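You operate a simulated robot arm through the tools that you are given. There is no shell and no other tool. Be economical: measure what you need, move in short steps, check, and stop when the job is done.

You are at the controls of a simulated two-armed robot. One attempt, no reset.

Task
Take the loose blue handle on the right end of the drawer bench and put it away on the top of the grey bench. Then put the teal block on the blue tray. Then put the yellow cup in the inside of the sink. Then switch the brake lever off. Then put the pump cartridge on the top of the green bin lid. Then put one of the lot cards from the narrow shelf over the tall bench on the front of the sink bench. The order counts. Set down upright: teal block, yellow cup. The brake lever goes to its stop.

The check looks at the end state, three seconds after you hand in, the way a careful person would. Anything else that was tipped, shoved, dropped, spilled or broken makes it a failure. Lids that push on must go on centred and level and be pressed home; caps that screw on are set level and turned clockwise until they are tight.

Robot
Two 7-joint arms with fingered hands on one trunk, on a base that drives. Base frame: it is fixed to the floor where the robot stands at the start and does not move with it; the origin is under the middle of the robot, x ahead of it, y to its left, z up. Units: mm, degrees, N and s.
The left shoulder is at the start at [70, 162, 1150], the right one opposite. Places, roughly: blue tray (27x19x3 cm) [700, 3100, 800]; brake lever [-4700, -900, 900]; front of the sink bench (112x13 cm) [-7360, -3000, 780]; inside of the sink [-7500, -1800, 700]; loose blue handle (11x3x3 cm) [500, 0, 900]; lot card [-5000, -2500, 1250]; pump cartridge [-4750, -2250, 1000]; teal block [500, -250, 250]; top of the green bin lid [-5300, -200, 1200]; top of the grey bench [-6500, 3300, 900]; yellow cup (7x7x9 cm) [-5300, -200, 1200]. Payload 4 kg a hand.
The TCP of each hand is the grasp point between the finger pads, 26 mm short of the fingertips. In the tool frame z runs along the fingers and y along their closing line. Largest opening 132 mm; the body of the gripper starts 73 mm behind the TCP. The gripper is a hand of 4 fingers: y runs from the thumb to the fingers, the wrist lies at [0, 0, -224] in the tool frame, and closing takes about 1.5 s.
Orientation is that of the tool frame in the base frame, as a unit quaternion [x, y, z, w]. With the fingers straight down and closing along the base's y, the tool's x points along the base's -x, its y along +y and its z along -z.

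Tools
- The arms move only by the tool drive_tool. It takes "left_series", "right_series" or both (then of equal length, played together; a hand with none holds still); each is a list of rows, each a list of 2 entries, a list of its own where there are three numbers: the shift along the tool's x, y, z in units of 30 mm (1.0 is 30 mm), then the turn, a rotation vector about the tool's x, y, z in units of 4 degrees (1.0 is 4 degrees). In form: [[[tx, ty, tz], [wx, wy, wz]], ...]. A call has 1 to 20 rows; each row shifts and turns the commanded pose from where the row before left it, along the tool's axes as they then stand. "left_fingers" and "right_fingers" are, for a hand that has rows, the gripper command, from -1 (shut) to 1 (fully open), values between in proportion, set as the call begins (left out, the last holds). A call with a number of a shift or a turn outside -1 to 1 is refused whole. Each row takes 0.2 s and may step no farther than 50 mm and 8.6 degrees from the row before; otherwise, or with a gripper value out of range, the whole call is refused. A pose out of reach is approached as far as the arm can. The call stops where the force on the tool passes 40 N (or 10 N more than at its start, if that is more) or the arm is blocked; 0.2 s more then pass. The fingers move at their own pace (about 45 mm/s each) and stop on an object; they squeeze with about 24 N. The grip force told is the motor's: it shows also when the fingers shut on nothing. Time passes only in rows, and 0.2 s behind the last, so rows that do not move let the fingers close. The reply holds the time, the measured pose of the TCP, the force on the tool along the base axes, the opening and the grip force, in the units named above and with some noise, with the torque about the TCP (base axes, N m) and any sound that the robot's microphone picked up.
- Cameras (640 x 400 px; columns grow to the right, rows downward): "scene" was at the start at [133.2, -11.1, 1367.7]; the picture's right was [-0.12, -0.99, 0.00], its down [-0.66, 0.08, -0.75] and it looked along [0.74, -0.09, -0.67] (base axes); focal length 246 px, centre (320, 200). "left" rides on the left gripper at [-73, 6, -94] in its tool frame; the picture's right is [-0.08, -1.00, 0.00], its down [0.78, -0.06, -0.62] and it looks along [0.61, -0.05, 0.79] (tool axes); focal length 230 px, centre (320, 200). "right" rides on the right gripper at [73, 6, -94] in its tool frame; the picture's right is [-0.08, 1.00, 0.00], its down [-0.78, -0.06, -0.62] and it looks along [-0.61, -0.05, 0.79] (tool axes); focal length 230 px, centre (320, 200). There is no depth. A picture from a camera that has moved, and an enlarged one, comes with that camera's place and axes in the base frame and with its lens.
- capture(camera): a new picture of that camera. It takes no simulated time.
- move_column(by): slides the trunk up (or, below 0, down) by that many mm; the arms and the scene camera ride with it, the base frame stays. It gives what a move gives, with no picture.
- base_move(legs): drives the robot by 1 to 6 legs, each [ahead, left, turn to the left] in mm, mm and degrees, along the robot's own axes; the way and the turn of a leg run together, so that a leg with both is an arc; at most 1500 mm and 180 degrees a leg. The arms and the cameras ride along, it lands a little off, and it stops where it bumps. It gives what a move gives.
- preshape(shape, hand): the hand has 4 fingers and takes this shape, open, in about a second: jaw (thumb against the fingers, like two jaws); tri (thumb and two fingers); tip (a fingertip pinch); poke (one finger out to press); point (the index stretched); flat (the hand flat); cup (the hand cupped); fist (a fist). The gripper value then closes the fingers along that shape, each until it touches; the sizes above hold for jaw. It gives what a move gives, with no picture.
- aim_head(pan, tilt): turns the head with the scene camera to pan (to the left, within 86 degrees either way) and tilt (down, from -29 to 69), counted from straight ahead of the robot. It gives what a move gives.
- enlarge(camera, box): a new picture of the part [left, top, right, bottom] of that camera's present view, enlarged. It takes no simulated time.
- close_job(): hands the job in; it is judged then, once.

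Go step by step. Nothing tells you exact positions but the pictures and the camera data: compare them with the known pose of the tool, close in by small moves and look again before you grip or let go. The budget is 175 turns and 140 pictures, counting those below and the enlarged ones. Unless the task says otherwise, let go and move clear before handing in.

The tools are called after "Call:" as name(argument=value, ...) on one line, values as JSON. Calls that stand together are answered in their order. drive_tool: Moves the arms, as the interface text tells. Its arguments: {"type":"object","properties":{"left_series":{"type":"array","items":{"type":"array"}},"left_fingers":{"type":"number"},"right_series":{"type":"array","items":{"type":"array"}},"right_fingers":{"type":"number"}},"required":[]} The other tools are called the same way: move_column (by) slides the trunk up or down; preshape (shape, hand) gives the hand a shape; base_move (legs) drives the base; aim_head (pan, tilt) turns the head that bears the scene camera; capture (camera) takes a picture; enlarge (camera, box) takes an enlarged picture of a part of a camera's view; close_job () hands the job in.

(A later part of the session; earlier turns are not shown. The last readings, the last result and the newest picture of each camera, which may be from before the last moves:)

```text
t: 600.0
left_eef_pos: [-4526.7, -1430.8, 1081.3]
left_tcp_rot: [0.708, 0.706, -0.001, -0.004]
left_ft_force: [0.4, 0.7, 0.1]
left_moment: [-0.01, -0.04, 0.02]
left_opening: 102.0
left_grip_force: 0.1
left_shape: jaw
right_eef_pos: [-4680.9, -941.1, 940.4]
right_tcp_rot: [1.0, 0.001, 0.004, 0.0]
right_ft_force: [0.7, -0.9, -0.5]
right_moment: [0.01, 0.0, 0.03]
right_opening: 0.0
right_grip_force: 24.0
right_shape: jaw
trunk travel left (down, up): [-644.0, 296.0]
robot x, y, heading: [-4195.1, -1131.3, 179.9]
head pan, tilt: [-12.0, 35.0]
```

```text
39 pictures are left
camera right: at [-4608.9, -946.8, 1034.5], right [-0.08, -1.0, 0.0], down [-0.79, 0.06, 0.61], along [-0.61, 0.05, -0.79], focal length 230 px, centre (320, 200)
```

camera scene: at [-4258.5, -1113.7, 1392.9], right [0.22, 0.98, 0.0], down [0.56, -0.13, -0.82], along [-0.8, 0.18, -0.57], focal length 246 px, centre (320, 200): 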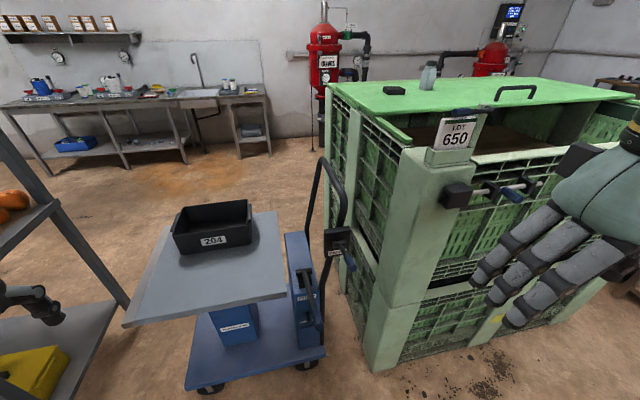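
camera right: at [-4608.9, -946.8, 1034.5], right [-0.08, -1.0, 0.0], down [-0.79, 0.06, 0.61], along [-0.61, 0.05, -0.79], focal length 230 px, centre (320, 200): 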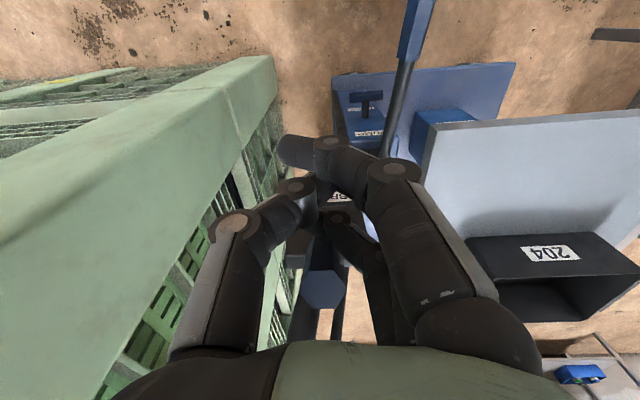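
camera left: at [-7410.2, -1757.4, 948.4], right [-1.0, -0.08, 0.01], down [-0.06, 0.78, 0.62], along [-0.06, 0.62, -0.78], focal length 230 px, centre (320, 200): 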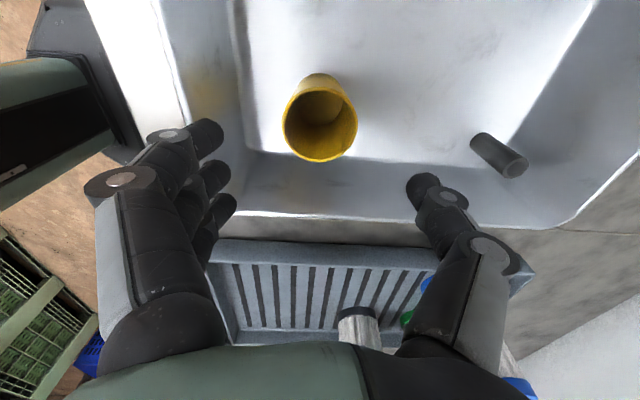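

The lever is at about 64° now. I keep pushing it west/up toward its stop.

Call:
drive_tool(right_series=[[[-0.3, 0, -0.1], [0, 0, 0]], [[-0.3, 0, -0.1], [0, 0, 0]], [[-0.3, 0, 0], [0, 0, 0]], [[-0.3, 0, 0], [0, 0, 0]], [[-0.3, 0, 0], [0, 0, 0]]])

Call:
capture(camera="right")

```text
t: 601.2
left_eef_pos: [-4523.9, -1430.8, 1082.2]
left_tcp_rot: [0.708, 0.706, -0.002, -0.006]
left_ft_force: [-0.1, -0.3, -1.2]
left_moment: [0.05, 0.05, 0.02]
left_opening: 102.1
left_grip_force: 0.1
left_shape: jaw
right_eef_pos: [-4722.0, -941.3, 945.8]
right_tcp_rot: [1.0, 0.002, 0.005, 0.0]
right_ft_force: [15.1, 0.4, -3.4]
right_moment: [-0.03, -0.14, 0.1]
right_opening: 0.0
right_grip_force: 24.2
right_shape: jaw
trunk travel left (down, up): [-644.0, 296.0]
robot x, y, heading: [-4198.4, -1130.3, 179.6]
head pan, tilt: [-12.0, 35.0]
```

```text
38 pictures are left
camera right: at [-4649.1, -946.2, 1040.5], right [-0.07, -1.0, 0.0], down [-0.79, 0.06, 0.61], along [-0.61, 0.05, -0.79], focal length 230 px, centre (320, 200)
```

right: 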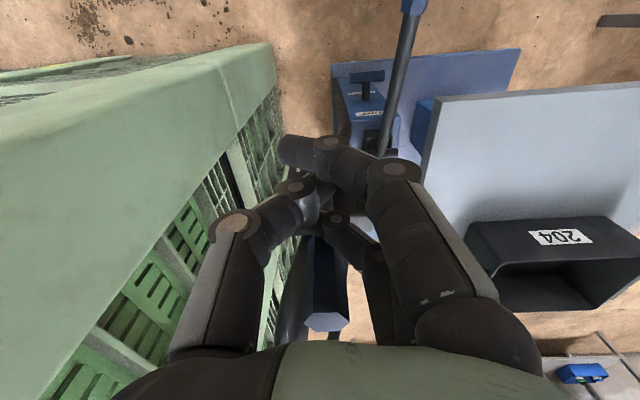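

The lever is nearly upright and resistance is building (15 N). I press a little more to confirm the stop.

Call:
drive_tool(right_series=[[[-0.15, 0, 0], [0, 0, 0]], [[-0.15, 0, 0], [0, 0, 0]], [[-0.15, 0, 0], [0, 0, 0]], [[-0.15, 0, 0], [0, 0, 0]], [[0, 0, 0], [0, 0, 0]]])

Call:
enlarge(camera="scene", box=[280, 130, 440, 230])

```text
t: 601.7
left_eef_pos: [-4523.2, -1430.9, 1081.3]
left_tcp_rot: [0.709, 0.706, -0.001, -0.005]
left_ft_force: [-1.1, -0.1, 0.1]
left_moment: [-0.01, -0.02, 0.01]
left_opening: 101.9
left_grip_force: 0.1
left_shape: jaw
right_eef_pos: [-4722.3, -942.7, 944.5]
right_tcp_rot: [1.0, 0.003, 0.015, -0.003]
right_ft_force: [28.8, -2.3, 8.6]
right_moment: [-0.03, 0.17, 0.17]
right_opening: 0.0
right_grip_force: 23.8
right_shape: jaw
trunk travel left (down, up): [-644.0, 296.0]
robot x, y, heading: [-4193.7, -1135.6, 179.5]
head pan, tilt: [-12.0, 35.0]
stopped in row 2 (right hand): the force on the tool passed its limit (the readings are from after the stop); the commanded pose is now the measured one
```

```text
4.00 times, centred on (360, 180) of scene
camera zoom: at [-4327.1, -1114.5, 1393.4], right [0.21, 0.98, 0.0], down [0.56, -0.12, -0.82], along [-0.8, 0.17, -0.57], focal length 985 px, centre (160, 280)
```

zoom: 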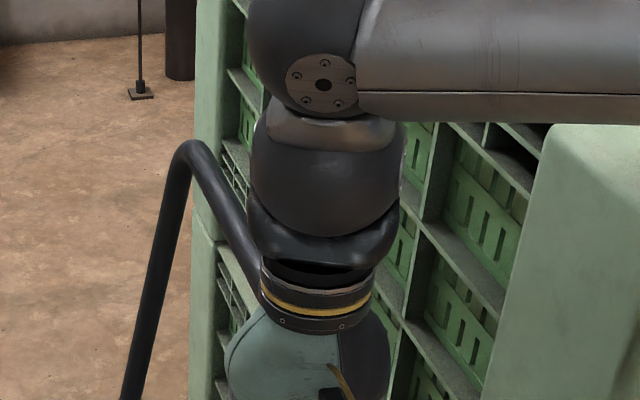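

The push ended at the lever itself (almost no torque at the TCP), so it is at its stop. I open, rise clear and look.

Call:
drive_tool(right_series=[[[0.1, 0, 0], [0, 0, 0]], [[0, 0, 0], [0, 0, 0]], [[0, 0, 0], [0, 0, 0]], [[0, 0, 0], [0, 0, 0]], [[0.1, 0, -0.4], [0, 0, 0]], [[0, 0, -0.9], [0, 0, 0]], [[0, 0, -0.9], [0, 0, 0]], [[0, 0, -0.9], [0, 0, 0]], [[0.9, 0, 0], [0, 0, 0]], [[0.9, 0, 0], [0, 0, 0]], [[0.9, 0, 0], [0, 0, 0]], [[0.9, 0, 0], [0, 0, 0]]], right_fingers=0.2)

Call:
capture(camera="right")

Call:
enlarge(camera="scene", box=[270, 150, 430, 250])

```text
t: 604.3
left_eef_pos: [-4524.3, -1431.3, 1082.1]
left_tcp_rot: [0.709, 0.705, -0.001, -0.006]
left_ft_force: [-0.1, 0.3, 0.1]
left_moment: [-0.05, 0.0, -0.04]
left_opening: 102.2
left_grip_force: 0.1
left_shape: jaw
right_eef_pos: [-4606.5, -932.1, 1034.6]
right_tcp_rot: [1.0, 0.001, 0.011, -0.001]
right_ft_force: [-0.1, -0.8, 0.2]
right_moment: [0.0, 0.0, 0.0]
right_opening: 79.1
right_grip_force: 0.0
right_shape: jaw
right hand out of reach, approached as far as the arm can: row 7, 8
trunk travel left (down, up): [-644.0, 296.0]
robot x, y, heading: [-4192.8, -1131.8, 179.7]
head pan, tilt: [-12.0, 35.0]
```

```text
36 pictures are left
camera right: at [-4535.2, -937.5, 1129.6], right [-0.07, -1.0, 0.0], down [-0.8, 0.06, 0.6], along [-0.6, 0.05, -0.8], focal length 230 px, centre (320, 200)
```

right: 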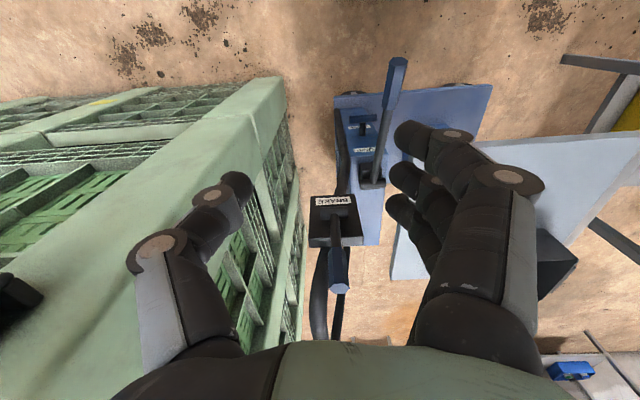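

```text
4.00 times, centred on (350, 200) of scene
camera zoom: at [-4328.9, -1113.9, 1393.1], right [0.21, 0.98, 0.0], down [0.56, -0.12, -0.82], along [-0.8, 0.17, -0.57], focal length 985 px, centre (200, 200)
```

zoom: 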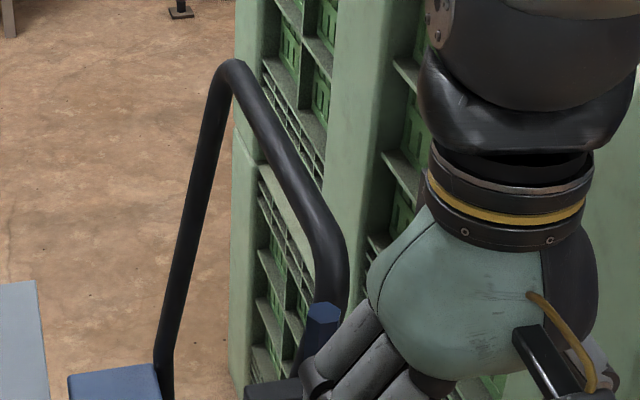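

The lever now stands upright at its upper stop (off). Next the pump cartridge on the tall bench near [-4720, -2205]; I back off, raise the trunk and move south in front of it.

Call:
base_move(legs=[[-300, 0, 0], [0, 900, 0]])

Call:
move_column(by=100)

Call:
aim_head(pan=8, tilt=28)

Call:
capture(camera="scene")

```text
t: 610.7
left_eef_pos: [-4246.0, -2329.6, 1082.1]
left_tcp_rot: [0.717, 0.697, -0.002, -0.004]
left_ft_force: [0.9, 0.1, -0.2]
left_moment: [-0.01, 0.02, 0.01]
left_opening: 101.9
left_grip_force: 0.1
left_shape: jaw
right_eef_pos: [-4315.2, -1829.3, 1034.2]
right_tcp_rot: [1.0, -0.011, 0.011, 0.0]
right_ft_force: [-0.5, 0.1, -1.3]
right_moment: [0.0, 0.03, -0.02]
right_opening: 79.2
right_grip_force: 0.0
right_shape: jaw
trunk travel left (down, up): [-644.0, 296.0]
robot x, y, heading: [-3907.8, -2037.8, 178.0]
head pan, tilt: [-12.0, 35.0]
```

```text
t: 612.1
left_eef_pos: [-4246.9, -2330.7, 1182.1]
left_tcp_rot: [0.717, 0.697, -0.001, -0.005]
left_ft_force: [-0.2, -0.1, -0.5]
left_moment: [0.0, -0.03, 0.02]
left_opening: 101.9
left_grip_force: 0.0
left_shape: jaw
right_eef_pos: [-4315.4, -1829.2, 1133.0]
right_tcp_rot: [1.0, -0.011, 0.011, -0.001]
right_ft_force: [0.1, -0.1, -0.3]
right_moment: [0.01, 0.03, 0.05]
right_opening: 79.3
right_grip_force: 0.0
right_shape: jaw
trunk travel left (down, up): [-744.0, 196.0]
robot x, y, heading: [-3906.1, -2037.0, 178.2]
head pan, tilt: [-12.0, 35.0]
```

```text
t: 612.9
left_eef_pos: [-4246.2, -2329.8, 1181.9]
left_tcp_rot: [0.717, 0.697, -0.001, -0.004]
left_ft_force: [-0.9, -0.1, -0.1]
left_moment: [-0.03, 0.01, 0.0]
left_opening: 102.0
left_grip_force: 0.2
left_shape: jaw
right_eef_pos: [-4314.9, -1830.0, 1133.6]
right_tcp_rot: [1.0, -0.012, 0.012, -0.001]
right_ft_force: [0.0, 0.0, 0.5]
right_moment: [0.01, -0.02, 0.0]
right_opening: 79.0
right_grip_force: 0.1
right_shape: jaw
trunk travel left (down, up): [-744.0, 196.0]
robot x, y, heading: [-3906.4, -2037.7, 178.6]
head pan, tilt: [8.0, 28.0]
```

```text
34 pictures are left
camera scene: at [-4047.7, -2049.2, 1503.8], right [-0.11, 0.99, 0.0], down [0.47, 0.05, -0.88], along [-0.88, -0.1, -0.47], focal length 246 px, centre (320, 200)
```

scene: 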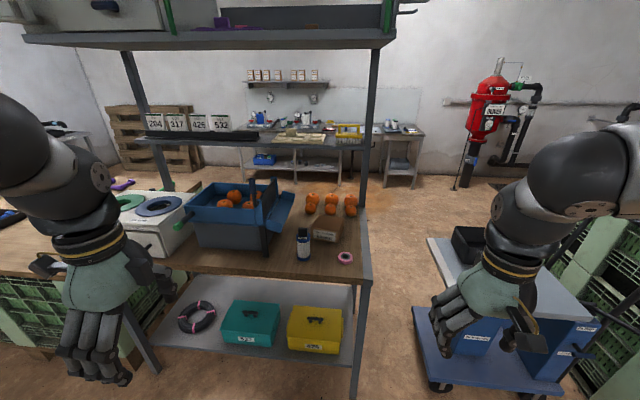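

Call:
enlarge(camera="scene", box=[270, 180, 398, 260])

Call:
enlarge(camera="scene", box=[130, 90, 290, 190])

```text
5.00 times, centred on (334, 220) of scene
camera zoom: at [-4047.7, -2049.2, 1503.8], right [-0.11, 0.99, 0.0], down [0.47, 0.05, -0.88], along [-0.88, -0.1, -0.47], focal length 1231 px, centre (250, 100)
```

zoom: 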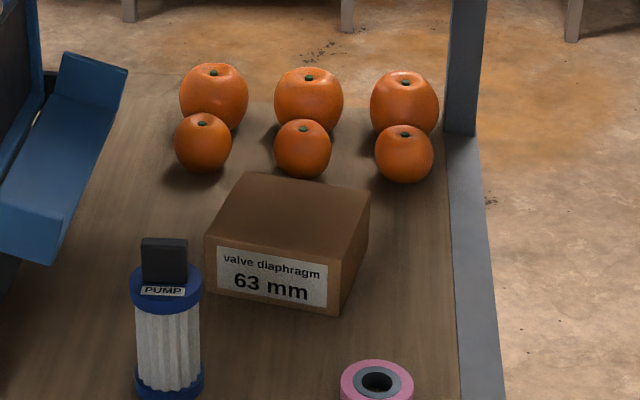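

```text
4.00 times, centred on (210, 140) of scene
camera zoom: at [-4047.7, -2049.2, 1503.8], right [-0.11, 0.99, 0.0], down [0.47, 0.05, -0.88], along [-0.88, -0.1, -0.47], focal length 985 px, centre (760, 440)
```

zoom: 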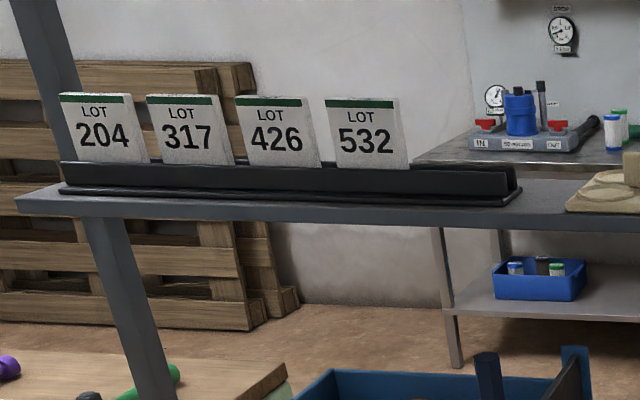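

The pump cartridge (white pleated, blue caps, black knob) stands at [-4761, -2194] on the bench top at z ≈ 870; its cap top is at about 975. I drive closer and bring the left hand above it.

Call:
base_move(legs=[[315, 0, 1.4]])

Call:
drive_tool(left_series=[[[0.6, -0.9, 0], [0, 0, 0]], [[0.6, -0.9, 0], [0, 0, 0]], [[0.6, -0.9, 0], [0, 0, 0]], [[0.6, -0.9, 0], [0, 0, 0]], [[0.6, -0.9, 0.4], [0, 0, 0]], [[0.6, -0.9, 0.5], [0, 0, 0]], [[0.6, -0.9, 0.5], [0, 0, 0]], [[0.5, -0.5, 0.5], [0, 0, 0]]])

Call:
capture(camera="left")

```text
t: 615.0
left_eef_pos: [-4549.8, -2334.1, 1181.8]
left_tcp_rot: [0.707, 0.707, -0.001, -0.005]
left_ft_force: [0.8, 1.0, 0.0]
left_moment: [-0.02, 0.02, 0.0]
left_opening: 102.0
left_grip_force: 0.0
left_shape: jaw
right_eef_pos: [-4631.4, -1835.1, 1133.8]
right_tcp_rot: [1.0, 0.002, 0.01, 0.0]
right_ft_force: [0.0, -0.1, -0.1]
right_moment: [0.02, 0.01, -0.01]
right_opening: 79.2
right_grip_force: 0.1
right_shape: jaw
trunk travel left (down, up): [-744.0, 196.0]
robot x, y, heading: [-4218.4, -2036.6, 179.8]
head pan, tilt: [8.0, 28.0]
```

```text
t: 616.8
left_eef_pos: [-4755.9, -2192.6, 1128.4]
left_tcp_rot: [0.708, 0.706, -0.001, -0.005]
left_ft_force: [-0.2, 0.1, 0.8]
left_moment: [0.0, 0.0, -0.02]
left_opening: 102.1
left_grip_force: 0.1
left_shape: jaw
right_eef_pos: [-4634.7, -1835.0, 1134.3]
right_tcp_rot: [1.0, 0.004, 0.011, -0.001]
right_ft_force: [0.2, -0.8, 1.1]
right_moment: [0.0, -0.02, 0.02]
right_opening: 79.2
right_grip_force: 0.1
right_shape: jaw
trunk travel left (down, up): [-744.0, 196.0]
robot x, y, heading: [-4219.7, -2036.3, 179.9]
head pan, tilt: [8.0, 28.0]
```

```text
31 pictures are left
camera left: at [-4749.2, -2264.8, 1220.2], right [-1.0, -0.07, 0.01], down [-0.05, 0.78, 0.62], along [-0.05, 0.62, -0.78], focal length 230 px, centre (320, 200)
```

left: 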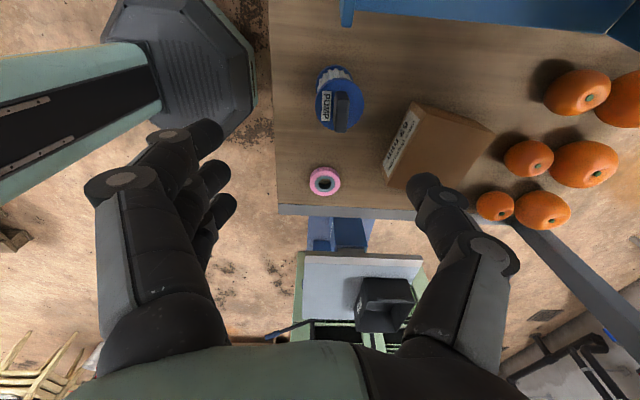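

The cap centre is at [-4772, -2196]; the cardboard box edge is at x ≈ -4858. I narrow the opening to 86 mm, centre and descend to above box height.

Call:
drive_tool(left_series=[[[0, -0.5, 0], [0, 0, 0]], [[0, 0, 0.8], [0, 0, 0]], [[0, 0, 0.8], [0, 0, 0]], [[0, 0, 0.8], [0, 0, 0]], [[0, 0, 0.8], [0, 0, 0]], [[0, 0, 0.6], [0, 0, 0]]], left_fingers=0.3)

Call:
capture(camera="left")

```text
t: 618.2
left_eef_pos: [-4772.6, -2190.8, 1012.9]
left_tcp_rot: [0.708, 0.706, -0.002, -0.005]
left_ft_force: [-1.7, -0.5, 0.0]
left_moment: [-0.01, 0.01, -0.01]
left_opening: 86.3
left_grip_force: 0.1
left_shape: jaw
right_eef_pos: [-4633.5, -1835.3, 1134.7]
right_tcp_rot: [1.0, 0.002, 0.011, -0.002]
right_ft_force: [-0.6, -0.7, -1.0]
right_moment: [-0.03, -0.01, 0.01]
right_opening: 79.1
right_grip_force: 0.0
right_shape: jaw
trunk travel left (down, up): [-744.0, 196.0]
robot x, y, heading: [-4220.8, -2033.3, 179.6]
head pan, tilt: [8.0, 28.0]
```

```text
30 pictures are left
camera left: at [-4765.0, -2263.7, 1106.0], right [-1.0, -0.08, 0.01], down [-0.05, 0.78, 0.62], along [-0.05, 0.62, -0.78], focal length 230 px, centre (320, 200)
```

left: 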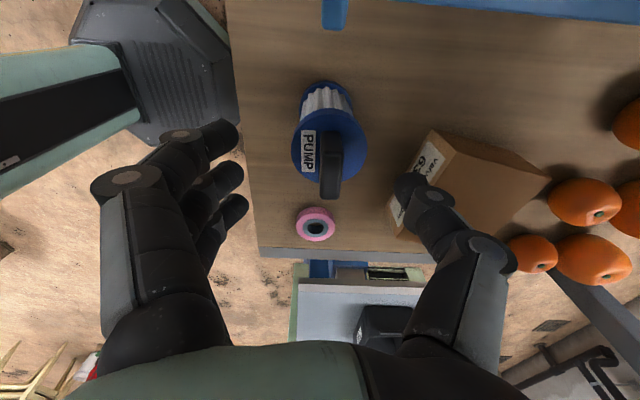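

The thumb will pass between cartridge and box with about 20 mm to spare. I descend to the grip height and close.

Call:
drive_tool(left_series=[[[-0.25, 0, 0.5], [0, 0, 0]], [[0, 0, 0.6], [0, 0, 0]], [[0, 0, 0.6], [0, 0, 0]], [[0, 0, 0.45], [0, 0, 0]], [[0, 0, 0], [0, 0, 0]]])

Call:
drive_tool(left_series=[[[0, 0, 0], [0, 0, 0]], [[0, 0, 0], [0, 0, 0]], [[0, 0, 0], [0, 0, 0]], [[0, 0, 0], [0, 0, 0]], [[0, 0, 0], [0, 0, 0]], [[0, 0, 0], [0, 0, 0]]], left_fingers=-1)

Call:
capture(camera="left")

```text
t: 619.4
left_eef_pos: [-4771.7, -2198.4, 948.0]
left_tcp_rot: [0.707, 0.707, -0.002, -0.005]
left_ft_force: [-0.1, -0.7, -0.2]
left_moment: [0.02, -0.04, -0.01]
left_opening: 86.1
left_grip_force: 0.2
left_shape: jaw
right_eef_pos: [-4633.5, -1835.0, 1133.7]
right_tcp_rot: [1.0, 0.003, 0.011, -0.001]
right_ft_force: [-0.1, 0.5, -0.1]
right_moment: [0.0, 0.01, 0.0]
right_opening: 79.3
right_grip_force: 0.1
right_shape: jaw
trunk travel left (down, up): [-744.0, 196.0]
robot x, y, heading: [-4220.4, -2037.3, 179.9]
head pan, tilt: [8.0, 28.0]
```

```text
t: 620.8
left_eef_pos: [-4772.8, -2199.6, 947.7]
left_tcp_rot: [0.707, 0.707, -0.001, -0.005]
left_ft_force: [0.0, 0.1, 0.5]
left_moment: [0.02, -0.03, 0.02]
left_opening: 36.0
left_grip_force: 24.4
left_shape: jaw
right_eef_pos: [-4634.1, -1837.0, 1133.4]
right_tcp_rot: [1.0, 0.002, 0.012, -0.001]
right_ft_force: [0.0, -0.4, -0.1]
right_moment: [0.0, 0.01, 0.02]
right_opening: 79.0
right_grip_force: 0.0
right_shape: jaw
trunk travel left (down, up): [-744.0, 196.0]
robot x, y, heading: [-4215.9, -2036.0, 179.6]
head pan, tilt: [8.0, 28.0]
```

```text
29 pictures are left
camera left: at [-4766.0, -2270.9, 1040.9], right [-1.0, -0.07, 0.01], down [-0.05, 0.78, 0.62], along [-0.05, 0.62, -0.78], focal length 230 px, centre (320, 200)
```

left: 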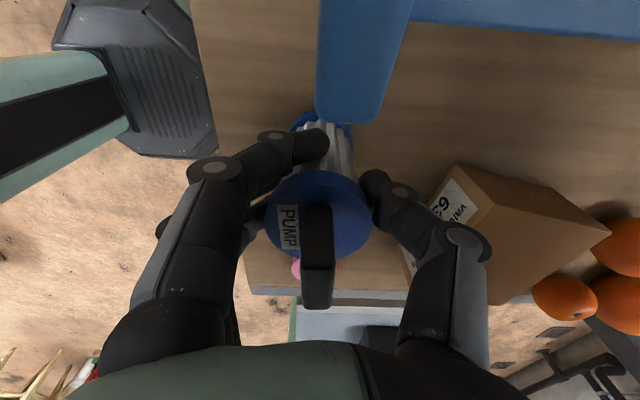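

The cartridge is held below its upper cap. I lift it and back out.

Call:
drive_tool(left_series=[[[0, 0, -0.4], [0, 0, 0]], [[0, 0, -0.7], [0, 0, 0]], [[0, 0, -0.9], [0, 0, 0]], [[0, 0, -0.9], [0, 0, 0]], [[0, 0, -0.9], [0, 0, 0]], [[0, 0, -0.9], [0, 0, 0]], [[0, 0, -0.9], [0, 0, 0]], [[0, 0, -0.9], [0, 0, 0]]])

Call:
base_move(legs=[[-300, 0, 0], [0, 0, 90], [1500, 0, 0], [1380, 0, 0], [0, 0, -90]])

Call:
capture(camera="left")

```text
t: 622.6
left_eef_pos: [-4770.0, -2199.3, 1145.1]
left_tcp_rot: [0.707, 0.707, -0.001, -0.004]
left_ft_force: [0.2, 0.2, -0.2]
left_moment: [-0.03, 0.01, 0.0]
left_opening: 35.7
left_grip_force: 24.1
left_shape: jaw
right_eef_pos: [-4633.1, -1836.6, 1134.0]
right_tcp_rot: [1.0, 0.003, 0.01, -0.001]
right_ft_force: [0.3, 0.6, 0.7]
right_moment: [0.01, 0.02, -0.02]
right_opening: 79.0
right_grip_force: 0.1
right_shape: jaw
trunk travel left (down, up): [-744.0, 196.0]
robot x, y, heading: [-4216.4, -2036.5, 179.7]
head pan, tilt: [8.0, 28.0]
```

```text
t: 645.6
left_eef_pos: [-4492.7, -5041.0, 1146.4]
left_tcp_rot: [0.705, 0.709, -0.002, -0.004]
left_ft_force: [-0.2, -0.1, -1.6]
left_moment: [0.0, 0.03, 0.01]
left_opening: 35.4
left_grip_force: 24.4
left_shape: jaw
right_eef_pos: [-4359.7, -4675.8, 1133.1]
right_tcp_rot: [1.0, 0.007, 0.011, -0.001]
right_ft_force: [0.3, -0.3, 0.6]
right_moment: [-0.02, 0.03, -0.01]
right_opening: 79.4
right_grip_force: 0.0
right_shape: jaw
trunk travel left (down, up): [-744.0, 196.0]
robot x, y, heading: [-3944.3, -4871.5, -179.8]
head pan, tilt: [8.0, 28.0]
```

```text
28 pictures are left
camera left: at [-4485.5, -5113.0, 1237.2], right [-1.0, -0.08, 0.01], down [-0.06, 0.78, 0.62], along [-0.06, 0.62, -0.78], focal length 230 px, centre (320, 200)
```

left: 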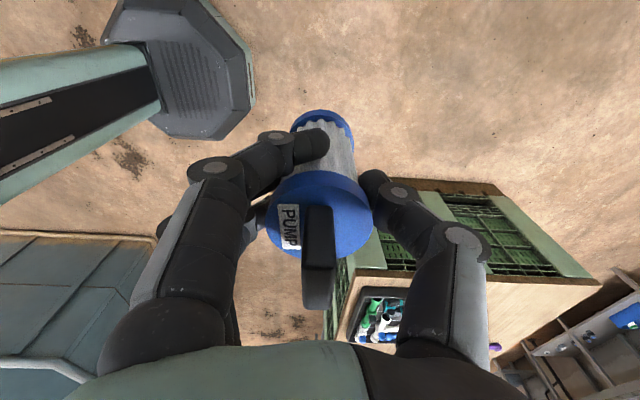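

Cartridge is firm. On to the west aisle and north to the bin's west side.

Call:
base_move(legs=[[1500, 0, 0], [1000, 0, 0], [0, 0, -90.2], [1500, 0, 0], [1500, 0, 0], [1450, 0, 0]])

Call:
move_column(by=194)

```text
t: 682.6
left_eef_pos: [-6655.6, 178.0, 1144.4]
left_tcp_rot: [1.0, 0.011, 0.003, -0.004]
left_ft_force: [0.0, -0.8, -0.5]
left_moment: [0.0, 0.01, -0.03]
left_opening: 35.0
left_grip_force: 24.2
left_shape: jaw
right_eef_pos: [-6288.7, 49.9, 1133.0]
right_tcp_rot: [0.717, -0.697, 0.008, 0.008]
right_ft_force: [0.9, -0.4, 0.2]
right_moment: [0.0, -0.02, -0.04]
right_opening: 79.2
right_grip_force: 0.1
right_shape: jaw
trunk travel left (down, up): [-744.0, 196.0]
robot x, y, heading: [-6479.0, -368.0, 91.3]
head pan, tilt: [8.0, 28.0]
```

```text
t: 684.8
left_eef_pos: [-6656.4, 177.1, 1338.8]
left_tcp_rot: [1.0, 0.011, 0.002, -0.004]
left_ft_force: [-0.3, 0.6, -0.9]
left_moment: [0.0, 0.0, 0.0]
left_opening: 34.7
left_grip_force: 23.6
left_shape: jaw
right_eef_pos: [-6288.7, 49.9, 1328.7]
right_tcp_rot: [0.718, -0.696, 0.009, 0.007]
right_ft_force: [0.6, -0.5, 0.3]
right_moment: [-0.02, 0.0, -0.04]
right_opening: 79.3
right_grip_force: 0.1
right_shape: jaw
trunk travel left (down, up): [-938.0, 2.0]
robot x, y, heading: [-6477.7, -369.9, 91.1]
head pan, tilt: [8.0, 28.0]
```

Cartridge bottom is now about 110 mm above lid height. I turn east and drive up to the bin as before.

Call:
base_move(legs=[[0, 0, -91], [440, 10, 0]])

Call:
drive_tool(left_series=[[[0, -0.7, 0], [0, 0, 0]], [[0, -0.7, 0], [0, 0, 0]], [[0, -0.7, 0], [0, 0, 0]], [[0, -0.7, 0], [0, 0, 0]], [[0, -0.7, 0], [0, 0, 0]]])

Call:
capture(camera="left")

Call:
aim_head(pan=5, tilt=38)

Call:
capture(camera="scene")

```text
t: 691.3
left_eef_pos: [-5494.9, -192.6, 1339.9]
left_tcp_rot: [0.708, -0.706, 0.005, -0.002]
left_ft_force: [0.3, 0.5, -0.5]
left_moment: [0.01, -0.01, -0.04]
left_opening: 34.8
left_grip_force: 24.5
left_shape: jaw
right_eef_pos: [-5629.4, -556.3, 1328.5]
right_tcp_rot: [-0.004, 1.0, -0.001, -0.01]
right_ft_force: [-0.5, 0.8, -1.2]
right_moment: [0.01, 0.0, -0.04]
right_opening: 79.2
right_grip_force: 0.1
right_shape: jaw
trunk travel left (down, up): [-938.0, 2.0]
robot x, y, heading: [-6044.6, -354.4, 0.2]
head pan, tilt: [8.0, 28.0]
```

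```text
t: 692.5
left_eef_pos: [-5387.9, -193.6, 1337.1]
left_tcp_rot: [0.707, -0.707, 0.004, -0.001]
left_ft_force: [0.1, -0.6, -0.7]
left_moment: [0.01, -0.01, -0.04]
left_opening: 34.8
left_grip_force: 23.9
left_shape: jaw
right_eef_pos: [-5627.5, -558.0, 1328.2]
right_tcp_rot: [-0.004, 1.0, -0.002, -0.011]
right_ft_force: [-0.2, -0.3, -0.2]
right_moment: [0.01, 0.0, -0.01]
right_opening: 79.2
right_grip_force: 0.0
right_shape: jaw
trunk travel left (down, up): [-938.0, 2.0]
robot x, y, heading: [-6044.8, -361.0, 0.1]
head pan, tilt: [8.0, 28.0]
```

```text
27 pictures are left
camera left: at [-5393.6, -118.3, 1430.9], right [1.0, 0.08, 0.01], down [0.06, -0.78, 0.62], along [0.05, -0.62, -0.78], focal length 230 px, centre (320, 200)
```

left: 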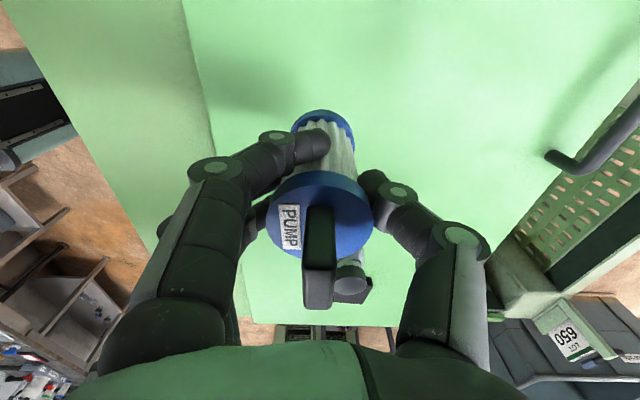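

```text
t: 693.2
left_eef_pos: [-5388.1, -191.3, 1338.7]
left_tcp_rot: [0.707, -0.707, 0.005, -0.002]
left_ft_force: [-0.2, 0.1, -1.3]
left_moment: [0.03, -0.06, 0.01]
left_opening: 34.6
left_grip_force: 24.3
left_shape: jaw
right_eef_pos: [-5628.0, -556.6, 1328.5]
right_tcp_rot: [-0.005, 1.0, -0.001, -0.011]
right_ft_force: [0.0, 0.0, 0.3]
right_moment: [-0.01, -0.01, 0.0]
right_opening: 79.4
right_grip_force: 0.0
right_shape: jaw
trunk travel left (down, up): [-938.0, 2.0]
robot x, y, heading: [-6041.3, -360.1, -0.1]
head pan, tilt: [5.0, 38.0]
```

```text
26 pictures are left
camera scene: at [-5906.8, -352.4, 1682.3], right [0.09, -1.0, 0.0], down [-0.61, -0.05, -0.79], along [0.79, 0.07, -0.62], focal length 246 px, centre (320, 200)
```

scene: 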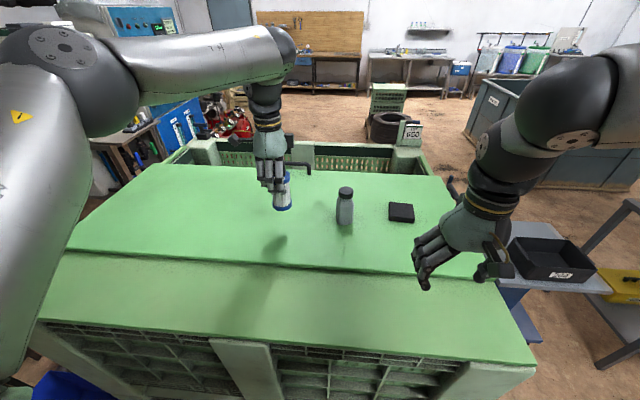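

Below is clear lid. I lower with the arm, slowly at the end.

Call:
drive_tool(left_series=[[[0, 0, 0.7], [0, 0, 0]], [[0, 0, 0.7], [0, 0, 0]], [[0, 0, 0.7], [0, 0, 0]], [[0, 0, 0.5], [0, 0, 0]], [[0, 0, 0.25], [0, 0, 0]], [[0, 0, 0.15], [0, 0, 0]], [[0, 0, 0.12], [0, 0, 0]], [[0, 0, 0.12], [0, 0, 0]]])

Call:
drive_tool(left_series=[[[0, 0, 0.12], [0, 0, 0]], [[0, 0, 0.12], [0, 0, 0]], [[0, 0, 0.12], [0, 0, 0]], [[0, 0, 0.1], [0, 0, 0]], [[0, 0, 0.1], [0, 0, 0]], [[0, 0, 0.1], [0, 0, 0]]])

```text
t: 695.0
left_eef_pos: [-5389.2, -192.0, 1246.2]
left_tcp_rot: [0.708, -0.706, 0.008, -0.004]
left_ft_force: [6.1, 3.7, 29.3]
left_moment: [-0.08, -0.22, 0.07]
left_opening: 36.4
left_grip_force: 24.0
left_shape: jaw
right_eef_pos: [-5630.3, -556.5, 1329.4]
right_tcp_rot: [-0.005, 1.0, 0.0, -0.011]
right_ft_force: [0.1, -0.4, 0.2]
right_moment: [0.03, 0.01, 0.03]
right_opening: 79.1
right_grip_force: 0.1
right_shape: jaw
trunk travel left (down, up): [-938.0, 2.0]
robot x, y, heading: [-6042.0, -359.6, 0.2]
head pan, tilt: [5.0, 38.0]
```

```text
t: 696.4
left_eef_pos: [-5390.0, -193.3, 1225.4]
left_tcp_rot: [0.708, -0.707, 0.008, -0.004]
left_ft_force: [2.7, 1.0, 27.1]
left_moment: [-0.2, 0.12, -0.01]
left_opening: 35.2
left_grip_force: 24.5
left_shape: jaw
right_eef_pos: [-5632.5, -555.9, 1329.5]
right_tcp_rot: [-0.005, 1.0, -0.001, -0.01]
right_ft_force: [-0.1, -0.2, -0.6]
right_moment: [0.01, 0.0, -0.04]
right_opening: 79.6
right_grip_force: 0.0
right_shape: jaw
trunk travel left (down, up): [-938.0, 2.0]
robot x, y, heading: [-6045.5, -357.4, -0.0]
head pan, tilt: [5.0, 38.0]
```

It touched at about 1246 and then slid in the grip; I stop here, relieve the pressure and look.

Call:
drive_tool(left_series=[[[0, 0, -0.2], [0, 0, 0]], [[0, 0, 0], [0, 0, 0]]])

Call:
capture(camera="left")

Call:
enlarge(camera="scene", box=[220, 150, 380, 250])

```text
t: 697.0
left_eef_pos: [-5389.5, -193.0, 1227.1]
left_tcp_rot: [-0.707, 0.707, -0.005, 0.001]
left_ft_force: [-1.7, -1.3, 4.8]
left_moment: [-0.12, 0.15, -0.03]
left_opening: 34.7
left_grip_force: 24.5
left_shape: jaw
right_eef_pos: [-5629.0, -556.4, 1327.6]
right_tcp_rot: [-0.004, 1.0, -0.001, -0.011]
right_ft_force: [0.3, 0.2, -0.1]
right_moment: [-0.03, -0.01, 0.0]
right_opening: 79.3
right_grip_force: 0.1
right_shape: jaw
trunk travel left (down, up): [-938.0, 2.0]
robot x, y, heading: [-6044.9, -357.5, 0.3]
head pan, tilt: [5.0, 38.0]
```

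```text
25 pictures are left
camera left: at [-5395.6, -118.1, 1320.4], right [1.0, 0.08, 0.01], down [0.06, -0.78, 0.62], along [0.05, -0.62, -0.78], focal length 230 px, centre (320, 200)
```

left: 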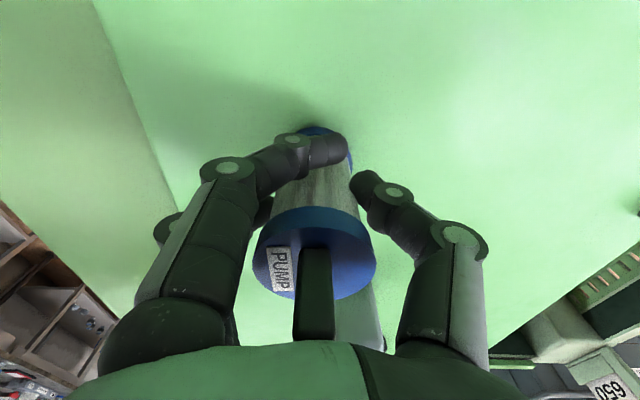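

```text
4.00 times, centred on (300, 200) of scene
camera zoom: at [-5908.9, -352.1, 1682.2], right [0.09, -1.0, 0.0], down [-0.61, -0.05, -0.79], along [0.79, 0.07, -0.61], focal length 985 px, centre (400, 200)
```

zoom: 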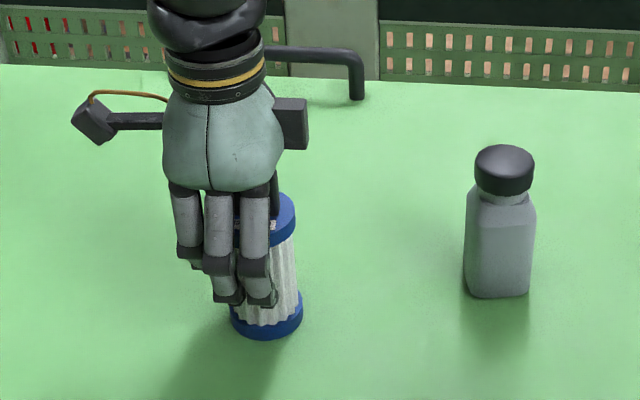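

The cartridge stands upright on the lid. I open to 86 mm and lift straight up.

Call:
drive_tool(left_series=[[[0, 0, 0], [0, 0, 0]], [[0, 0, 0], [0, 0, 0]], [[0, 0, 0], [0, 0, 0]], [[0, 0, 0], [0, 0, 0]], [[0, 0, 0], [0, 0, 0]]], left_fingers=0.35)

Call:
drive_tool(left_series=[[[0, 0, -0.3], [0, 0, 0]], [[0, 0, -0.5], [0, 0, 0]], [[0, 0, -0.7], [0, 0, 0]], [[0, 0, -0.7], [0, 0, 0]], [[0, 0, -0.7], [0, 0, 0]], [[0, 0, -0.7], [0, 0, 0]], [[0, 0.5, -0.7], [0, 0, 0]], [[0, 0.9, -0.3], [0, 0, 0]], [[0, 0.9, 0], [0, 0, 0]], [[0, 0.9, 0], [0, 0, 0]]])

Call:
enlarge(camera="scene", box=[200, 140, 440, 290])

```text
t: 698.2
left_eef_pos: [-5387.0, -192.6, 1227.6]
left_tcp_rot: [0.708, -0.706, 0.005, 0.0]
left_ft_force: [0.4, -0.3, 0.2]
left_moment: [0.02, 0.0, 0.01]
left_opening: 88.7
left_grip_force: 0.1
left_shape: jaw
right_eef_pos: [-5627.4, -556.2, 1328.6]
right_tcp_rot: [-0.005, 1.0, -0.001, -0.012]
right_ft_force: [0.1, 0.5, -1.0]
right_moment: [0.0, 0.0, 0.0]
right_opening: 79.1
right_grip_force: 0.0
right_shape: jaw
trunk travel left (down, up): [-938.0, 2.0]
robot x, y, heading: [-6042.1, -357.4, 0.0]
head pan, tilt: [5.0, 38.0]
```

```text
t: 700.4
left_eef_pos: [-5485.9, -191.3, 1367.6]
left_tcp_rot: [-0.707, 0.707, -0.005, 0.002]
left_ft_force: [0.3, -1.1, 0.6]
left_moment: [0.0, -0.01, -0.03]
left_opening: 88.8
left_grip_force: 0.1
left_shape: jaw
right_eef_pos: [-5628.2, -556.3, 1329.3]
right_tcp_rot: [-0.004, 1.0, -0.002, -0.011]
right_ft_force: [0.3, 0.7, -0.2]
right_moment: [-0.02, -0.02, 0.02]
right_opening: 79.3
right_grip_force: 0.0
right_shape: jaw
trunk travel left (down, up): [-938.0, 2.0]
robot x, y, heading: [-6041.2, -357.3, 0.0]
head pan, tilt: [5.0, 38.0]
```

```text
2.67 times, centred on (320, 215) of scene
camera zoom: at [-5908.4, -351.1, 1682.4], right [0.09, -1.0, 0.0], down [-0.61, -0.05, -0.79], along [0.79, 0.07, -0.62], focal length 657 px, centre (320, 160)
```

zoom: 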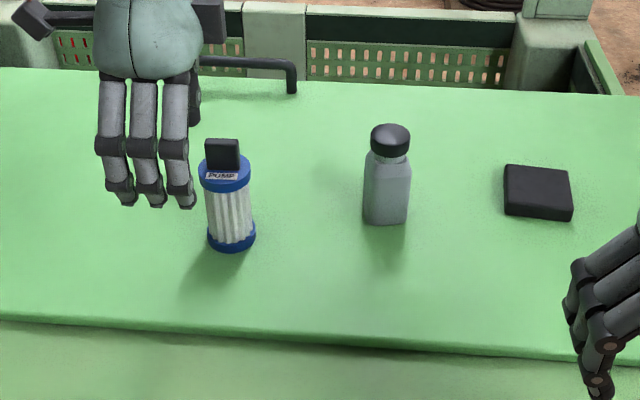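

The cartridge stands upright on the lid. The lot cards stand in a rail on the narrow shelf at about x -5135, y -2929…-2612, z ≈ 1290, with the top shelf at z ≈ 1560 above, so I must reach in with the hand level, from the west aisle, taking card 532 by its faces. I back off and go to a free place to reorient the hand.

Call:
base_move(legs=[[-400, 0, 0], [0, 0, -60], [1200, -500, 0]])

Call:
drive_tool(left_series=[[[0, 0.5, 0], [0, 0, 1]], [[0, 0, 0], [0, 0, 1]], [[0, 0, 0], [0, 0, 1]], [[0, 0, 0], [0, 0, 1]], [[0, 0, 0], [0, 0, 1]], [[0, 0, 0], [0, 0, 1]], [[0, 0, 0], [0, 0, 1]], [[0, 0, 0], [0, 0, 1]], [[0, 0, 0], [0, 0, 1]], [[0, 0, 0], [0, 0, 1]], [[0, 0, 0], [0, 0, 1]], [[0, 0, 0], [0, 0, 1]], [[0, 0, 0], [0, 0, 1]], [[0, 0, 0], [0, 0, 1]], [[0, 0, 0], [0, 0, 1]], [[0, 0, 0], [0, 0, 1]], [[0, 0, 0], [0, 0, 1]], [[0, 0, 0], [0, 0, 1]], [[0, 0, 0], [0, 0, 1]], [[0, 0, 0], [0, 0, 1]]], right_series=[[[0.8, 0, 0], [0, 0, 0]], [[0.8, 0, 0], [0, 0, 0]], [[0.8, 0, 0], [0, 0, 0]], [[0.8, 0, 0], [0, 0, 0]], [[0.8, 0, 0], [0, 0, 0]], [[0.8, 0, 0], [0, 0, 0]], [[0, 0, 0], [0, 0, 0]], [[0, 0, 0], [0, 0, 0]], [[0, 0, 0], [0, 0, 0]], [[0, 0, 0], [0, 0, 0]], [[0, 0, 0], [0, 0, 0]], [[0, 0, 0], [0, 0, 0]], [[0, 0, 0], [0, 0, 0]], [[0, 0, 0], [0, 0, 0]], [[0, 0, 0], [0, 0, 0]], [[0, 0, 0], [0, 0, 0]], [[0, 0, 0], [0, 0, 0]], [[0, 0, 0], [0, 0, 0]], [[0, 0, 0], [0, 0, 0]], [[0, 0, 0], [0, 0, 0]]])

```text
t: 711.6
left_eef_pos: [-5829.9, -2033.2, 1366.6]
left_tcp_rot: [-0.265, 0.964, -0.006, -0.001]
left_ft_force: [0.2, 0.4, 0.1]
left_moment: [-0.01, 0.01, -0.03]
left_opening: 88.9
left_grip_force: 0.0
left_shape: jaw
right_eef_pos: [-6216.2, -2095.0, 1328.9]
right_tcp_rot: [0.491, 0.871, 0.005, -0.009]
right_ft_force: [0.6, -0.5, -0.1]
right_moment: [0.02, 0.01, 0.01]
right_opening: 79.3
right_grip_force: 0.0
right_shape: jaw
trunk travel left (down, up): [-938.0, 2.0]
robot x, y, heading: [-6255.2, -1639.3, -59.5]
head pan, tilt: [5.0, 38.0]
```

```text
t: 715.8
left_eef_pos: [-5836.4, -2021.1, 1366.0]
left_tcp_rot: [0.418, 0.908, -0.005, 0.002]
left_ft_force: [-0.2, -0.1, 0.4]
left_moment: [-0.02, 0.03, 0.0]
left_opening: 88.6
left_grip_force: 0.0
left_shape: jaw
right_eef_pos: [-6259.3, -2024.5, 1329.3]
right_tcp_rot: [0.49, 0.871, 0.004, -0.011]
right_ft_force: [0.6, 1.2, -0.9]
right_moment: [-0.01, 0.0, 0.01]
right_opening: 79.1
right_grip_force: 0.1
right_shape: jaw
right hand out of reach, approached as far as the arm can: row 4, 5, 6
trunk travel left (down, up): [-938.0, 2.0]
robot x, y, heading: [-6254.1, -1639.6, -59.2]
head pan, tilt: [5.0, 38.0]
```

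Call:
drive_tool(left_series=[[[0, 0, 0], [0, 0, 1]], [[0, 0, 0], [0, 0, 1]], [[0, 0, 0], [0, 0, 1]], [[0, 0, 0], [0, 0, 1]], [[0, 0, 0], [0, 0, 1]], [[0, 0, 0], [0, 0, 1]], [[0, 0, 0], [0, 0, 1]], [[0, 0, 0], [0, 0, 1]], [[0, 0, 0], [0, 0, 1]], [[0, 0, 0], [0, 0, 1]], [[0, 0, 0], [0, -1, 0]], [[0, 0, 0], [0, -1, 0]], [[0, 0, 0], [0, -1, 0]], [[0, 0, 0], [0, -1, 0]], [[0, 0, 0], [0, -1, 0]], [[0, 0, 0], [0, -1, 0]], [[0, 0, 0], [0, -1, 0]], [[0, 0, 0], [0, -1, 0]], [[0, 0, 0], [0, -1, 0]], [[0, 0, 0], [0, -1, 0]]])

Call:
drive_tool(left_series=[[[0, 0, 0], [0, -1, 0]], [[0, 0, 0], [0, -1, 0]], [[0, 0, 0], [0, -1, 0]], [[0, 0, 0], [0, -1, 0]], [[0, 0, 0], [0, -1, 0]], [[0, 0, 0], [0, -1, 0]], [[0, 0, 0], [0, -1, 0]], [[0, 0, 0], [0, -1, 0]], [[0, 0, 0], [0, -1, 0]], [[0, 0, 0], [0, -1, 0]], [[0, 0, 0], [0, -1, 0]]])

Call:
aim_head(pan=15, tilt=20)

Call:
capture(camera="scene")

```text
t: 720.0
left_eef_pos: [-5837.1, -2021.9, 1366.6]
left_tcp_rot: [0.659, 0.667, -0.244, 0.247]
left_ft_force: [-0.8, 0.5, 0.0]
left_moment: [0.0, 0.0, -0.02]
left_opening: 89.0
left_grip_force: 0.1
left_shape: jaw
right_eef_pos: [-6258.2, -2022.7, 1328.6]
right_tcp_rot: [0.491, 0.871, 0.004, -0.01]
right_ft_force: [0.4, 0.6, -1.0]
right_moment: [0.02, -0.06, -0.04]
right_opening: 79.2
right_grip_force: 0.0
right_shape: jaw
trunk travel left (down, up): [-938.0, 2.0]
robot x, y, heading: [-6256.9, -1637.8, -59.2]
head pan, tilt: [5.0, 38.0]
```

```text
t: 722.4
left_eef_pos: [-5836.3, -2021.3, 1368.2]
left_tcp_rot: [0.566, 0.574, -0.415, 0.421]
left_ft_force: [-0.8, 0.3, -0.1]
left_moment: [-0.04, 0.01, 0.0]
left_opening: 88.7
left_grip_force: 0.0
left_shape: jaw
left hand out of reach, approached as far as the arm can: row 9, 10, 11
right_eef_pos: [-6257.7, -2023.5, 1330.3]
right_tcp_rot: [0.491, 0.871, 0.004, -0.01]
right_ft_force: [0.0, 0.4, -0.3]
right_moment: [-0.02, -0.01, 0.0]
right_opening: 79.3
right_grip_force: 0.0
right_shape: jaw
trunk travel left (down, up): [-938.0, 2.0]
robot x, y, heading: [-6257.2, -1634.6, -59.2]
head pan, tilt: [5.0, 38.0]
```

```text
t: 723.2
left_eef_pos: [-5837.9, -2021.9, 1366.9]
left_tcp_rot: [0.567, 0.573, -0.416, 0.421]
left_ft_force: [-0.3, -1.1, 0.2]
left_moment: [0.01, 0.0, -0.04]
left_opening: 88.8
left_grip_force: 0.1
left_shape: jaw
right_eef_pos: [-6258.4, -2024.4, 1329.3]
right_tcp_rot: [0.49, 0.871, 0.004, -0.01]
right_ft_force: [-0.2, -0.2, -0.4]
right_moment: [0.04, -0.03, -0.01]
right_opening: 79.7
right_grip_force: 0.0
right_shape: jaw
trunk travel left (down, up): [-938.0, 2.0]
robot x, y, heading: [-6258.9, -1641.5, -59.1]
head pan, tilt: [15.0, 20.0]
```

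```text
22 pictures are left
camera scene: at [-6165.2, -1747.6, 1710.7], right [-0.7, -0.72, 0.0], down [-0.25, 0.24, -0.94], along [0.67, -0.66, -0.34], focal length 246 px, centre (320, 200)
```

scene: 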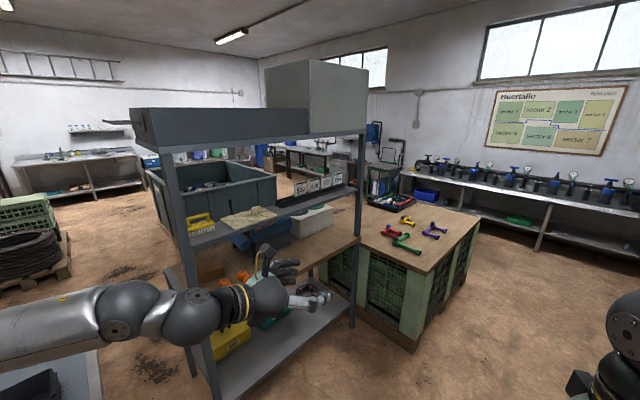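

The hand now points south, about 17° below level. I look closer at the cards from this side.

Call:
enlarge(camera="scene", box=[190, 130, 374, 245])

```text
3.48 times, centred on (282, 188) of scene
camera zoom: at [-6165.2, -1747.6, 1710.7], right [-0.7, -0.72, 0.0], down [-0.25, 0.24, -0.94], along [0.67, -0.66, -0.34], focal length 856 px, centre (452, 244)
```

zoom: 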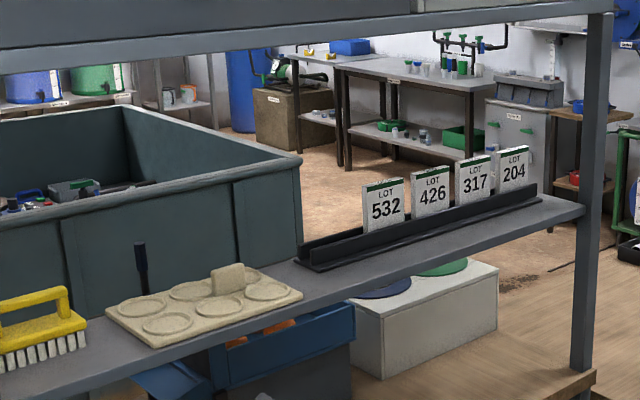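

Card 532 is at [-5130, -2612, 1288], with its free edge to the north at y ≈ -2570. To keep the elbow out of the rack I turn the base toward east while turning the hand back so that it still points south.

Call:
drive_tool(left_series=[[[0, 0, 0], [0.954, 0, 0.3]], [[0, 0, 0], [0.954, 0, 0.3]], [[0, 0, 0], [0.954, 0, 0.3]], [[0, 0, 0], [0.954, 0, 0.3]], [[0, 0, 0], [0.954, 0, 0.3]], [[0, 0, 0], [0.954, 0, 0.3]], [[0, 0, 0], [0.954, 0, 0.3]], [[0, 0, 0], [0.954, 0, 0.3]], [[0, 0, 0], [0.954, 0, 0.3]], [[0, 0, 0], [0.954, 0, 0.3]], [[0, 0, 0], [0.954, 0, 0.3]], [[0, 0, 0], [0.954, 0, 0.3]]])

Call:
base_move(legs=[[0, 0, 48]])

```text
t: 725.8
left_eef_pos: [-5917.5, -2030.8, 1417.1]
left_tcp_rot: [0.737, 0.317, -0.552, 0.228]
left_ft_force: [-0.3, 0.1, -0.3]
left_moment: [0.03, 0.03, 0.01]
left_opening: 89.0
left_grip_force: 0.0
left_shape: jaw
left hand out of reach, approached as far as the arm can: row 2, 3, 4, 5, 6, 7, 8, 9, 10, 11, 12
right_eef_pos: [-6258.7, -2024.3, 1328.9]
right_tcp_rot: [0.49, 0.872, 0.004, -0.01]
right_ft_force: [-0.2, 0.1, -0.3]
right_moment: [0.03, 0.01, -0.01]
right_opening: 79.3
right_grip_force: 0.0
right_shape: jaw
trunk travel left (down, up): [-938.0, 2.0]
robot x, y, heading: [-6256.0, -1640.8, -59.3]
head pan, tilt: [15.0, 20.0]
```

```text
t: 728.4
left_eef_pos: [-5739.4, -1641.5, 1417.5]
left_tcp_rot: [0.541, 0.593, -0.409, 0.435]
left_ft_force: [-0.5, 0.7, -0.4]
left_moment: [0.01, -0.01, -0.03]
left_opening: 88.9
left_grip_force: 0.0
left_shape: jaw
right_eef_pos: [-5969.5, -1895.9, 1329.8]
right_tcp_rot: [0.089, 0.996, 0.0, -0.011]
right_ft_force: [0.2, -0.5, -0.1]
right_moment: [0.0, 0.0, -0.01]
right_opening: 79.2
right_grip_force: 0.0
right_shape: jaw
trunk travel left (down, up): [-938.0, 2.0]
robot x, y, heading: [-6256.3, -1639.4, -10.6]
head pan, tilt: [15.0, 20.0]
```

The hand still points south but the arm is near a limit; I move the hand to its right (south) and down a little and see whether it follows.

Call:
drive_tool(left_series=[[[0.07, -0.07, 0.925], [0, 0, 0]], [[0.07, -0.07, 0.925], [0, 0, 0]], [[0.07, -0.07, 0.925], [0, 0, 0]], [[0.07, -0.07, 0.925], [0, 0, 0]], [[0.07, -0.07, 0.925], [0, 0, 0]]])

Call:
aim_head(pan=10, tilt=30)

Call:
capture(camera="scene")

```text
t: 729.6
left_eef_pos: [-5739.5, -1776.1, 1370.1]
left_tcp_rot: [0.541, 0.593, -0.408, 0.435]
left_ft_force: [-0.3, -0.5, 0.3]
left_moment: [0.0, -0.01, -0.02]
left_opening: 88.8
left_grip_force: 0.1
left_shape: jaw
right_eef_pos: [-5967.9, -1896.9, 1329.1]
right_tcp_rot: [0.09, 0.996, 0.0, -0.011]
right_ft_force: [0.1, -0.3, 0.3]
right_moment: [-0.01, 0.0, -0.02]
right_opening: 79.4
right_grip_force: 0.0
right_shape: jaw
trunk travel left (down, up): [-938.0, 2.0]
robot x, y, heading: [-6258.2, -1640.8, -10.7]
head pan, tilt: [15.0, 20.0]
```

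```text
t: 730.3
left_eef_pos: [-5740.0, -1772.6, 1368.8]
left_tcp_rot: [0.541, 0.593, -0.408, 0.435]
left_ft_force: [-0.1, -0.3, 0.1]
left_moment: [-0.02, 0.0, 0.01]
left_opening: 88.7
left_grip_force: 0.1
left_shape: jaw
right_eef_pos: [-5968.9, -1896.3, 1328.5]
right_tcp_rot: [0.088, 0.996, 0.001, -0.012]
right_ft_force: [0.4, -0.2, 0.1]
right_moment: [-0.03, 0.03, -0.01]
right_opening: 79.2
right_grip_force: 0.0
right_shape: jaw
trunk travel left (down, up): [-938.0, 2.0]
robot x, y, heading: [-6257.0, -1638.0, -10.5]
head pan, tilt: [10.0, 30.0]
```

```text
20 pictures are left
camera scene: at [-6117.3, -1650.7, 1694.7], right [-0.01, -1.0, 0.0], down [-0.5, 0.01, -0.87], along [0.87, -0.01, -0.5], focal length 246 px, centre (320, 200)
```

scene: 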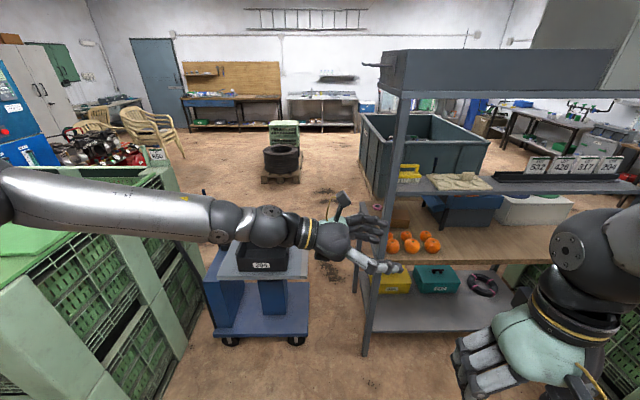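

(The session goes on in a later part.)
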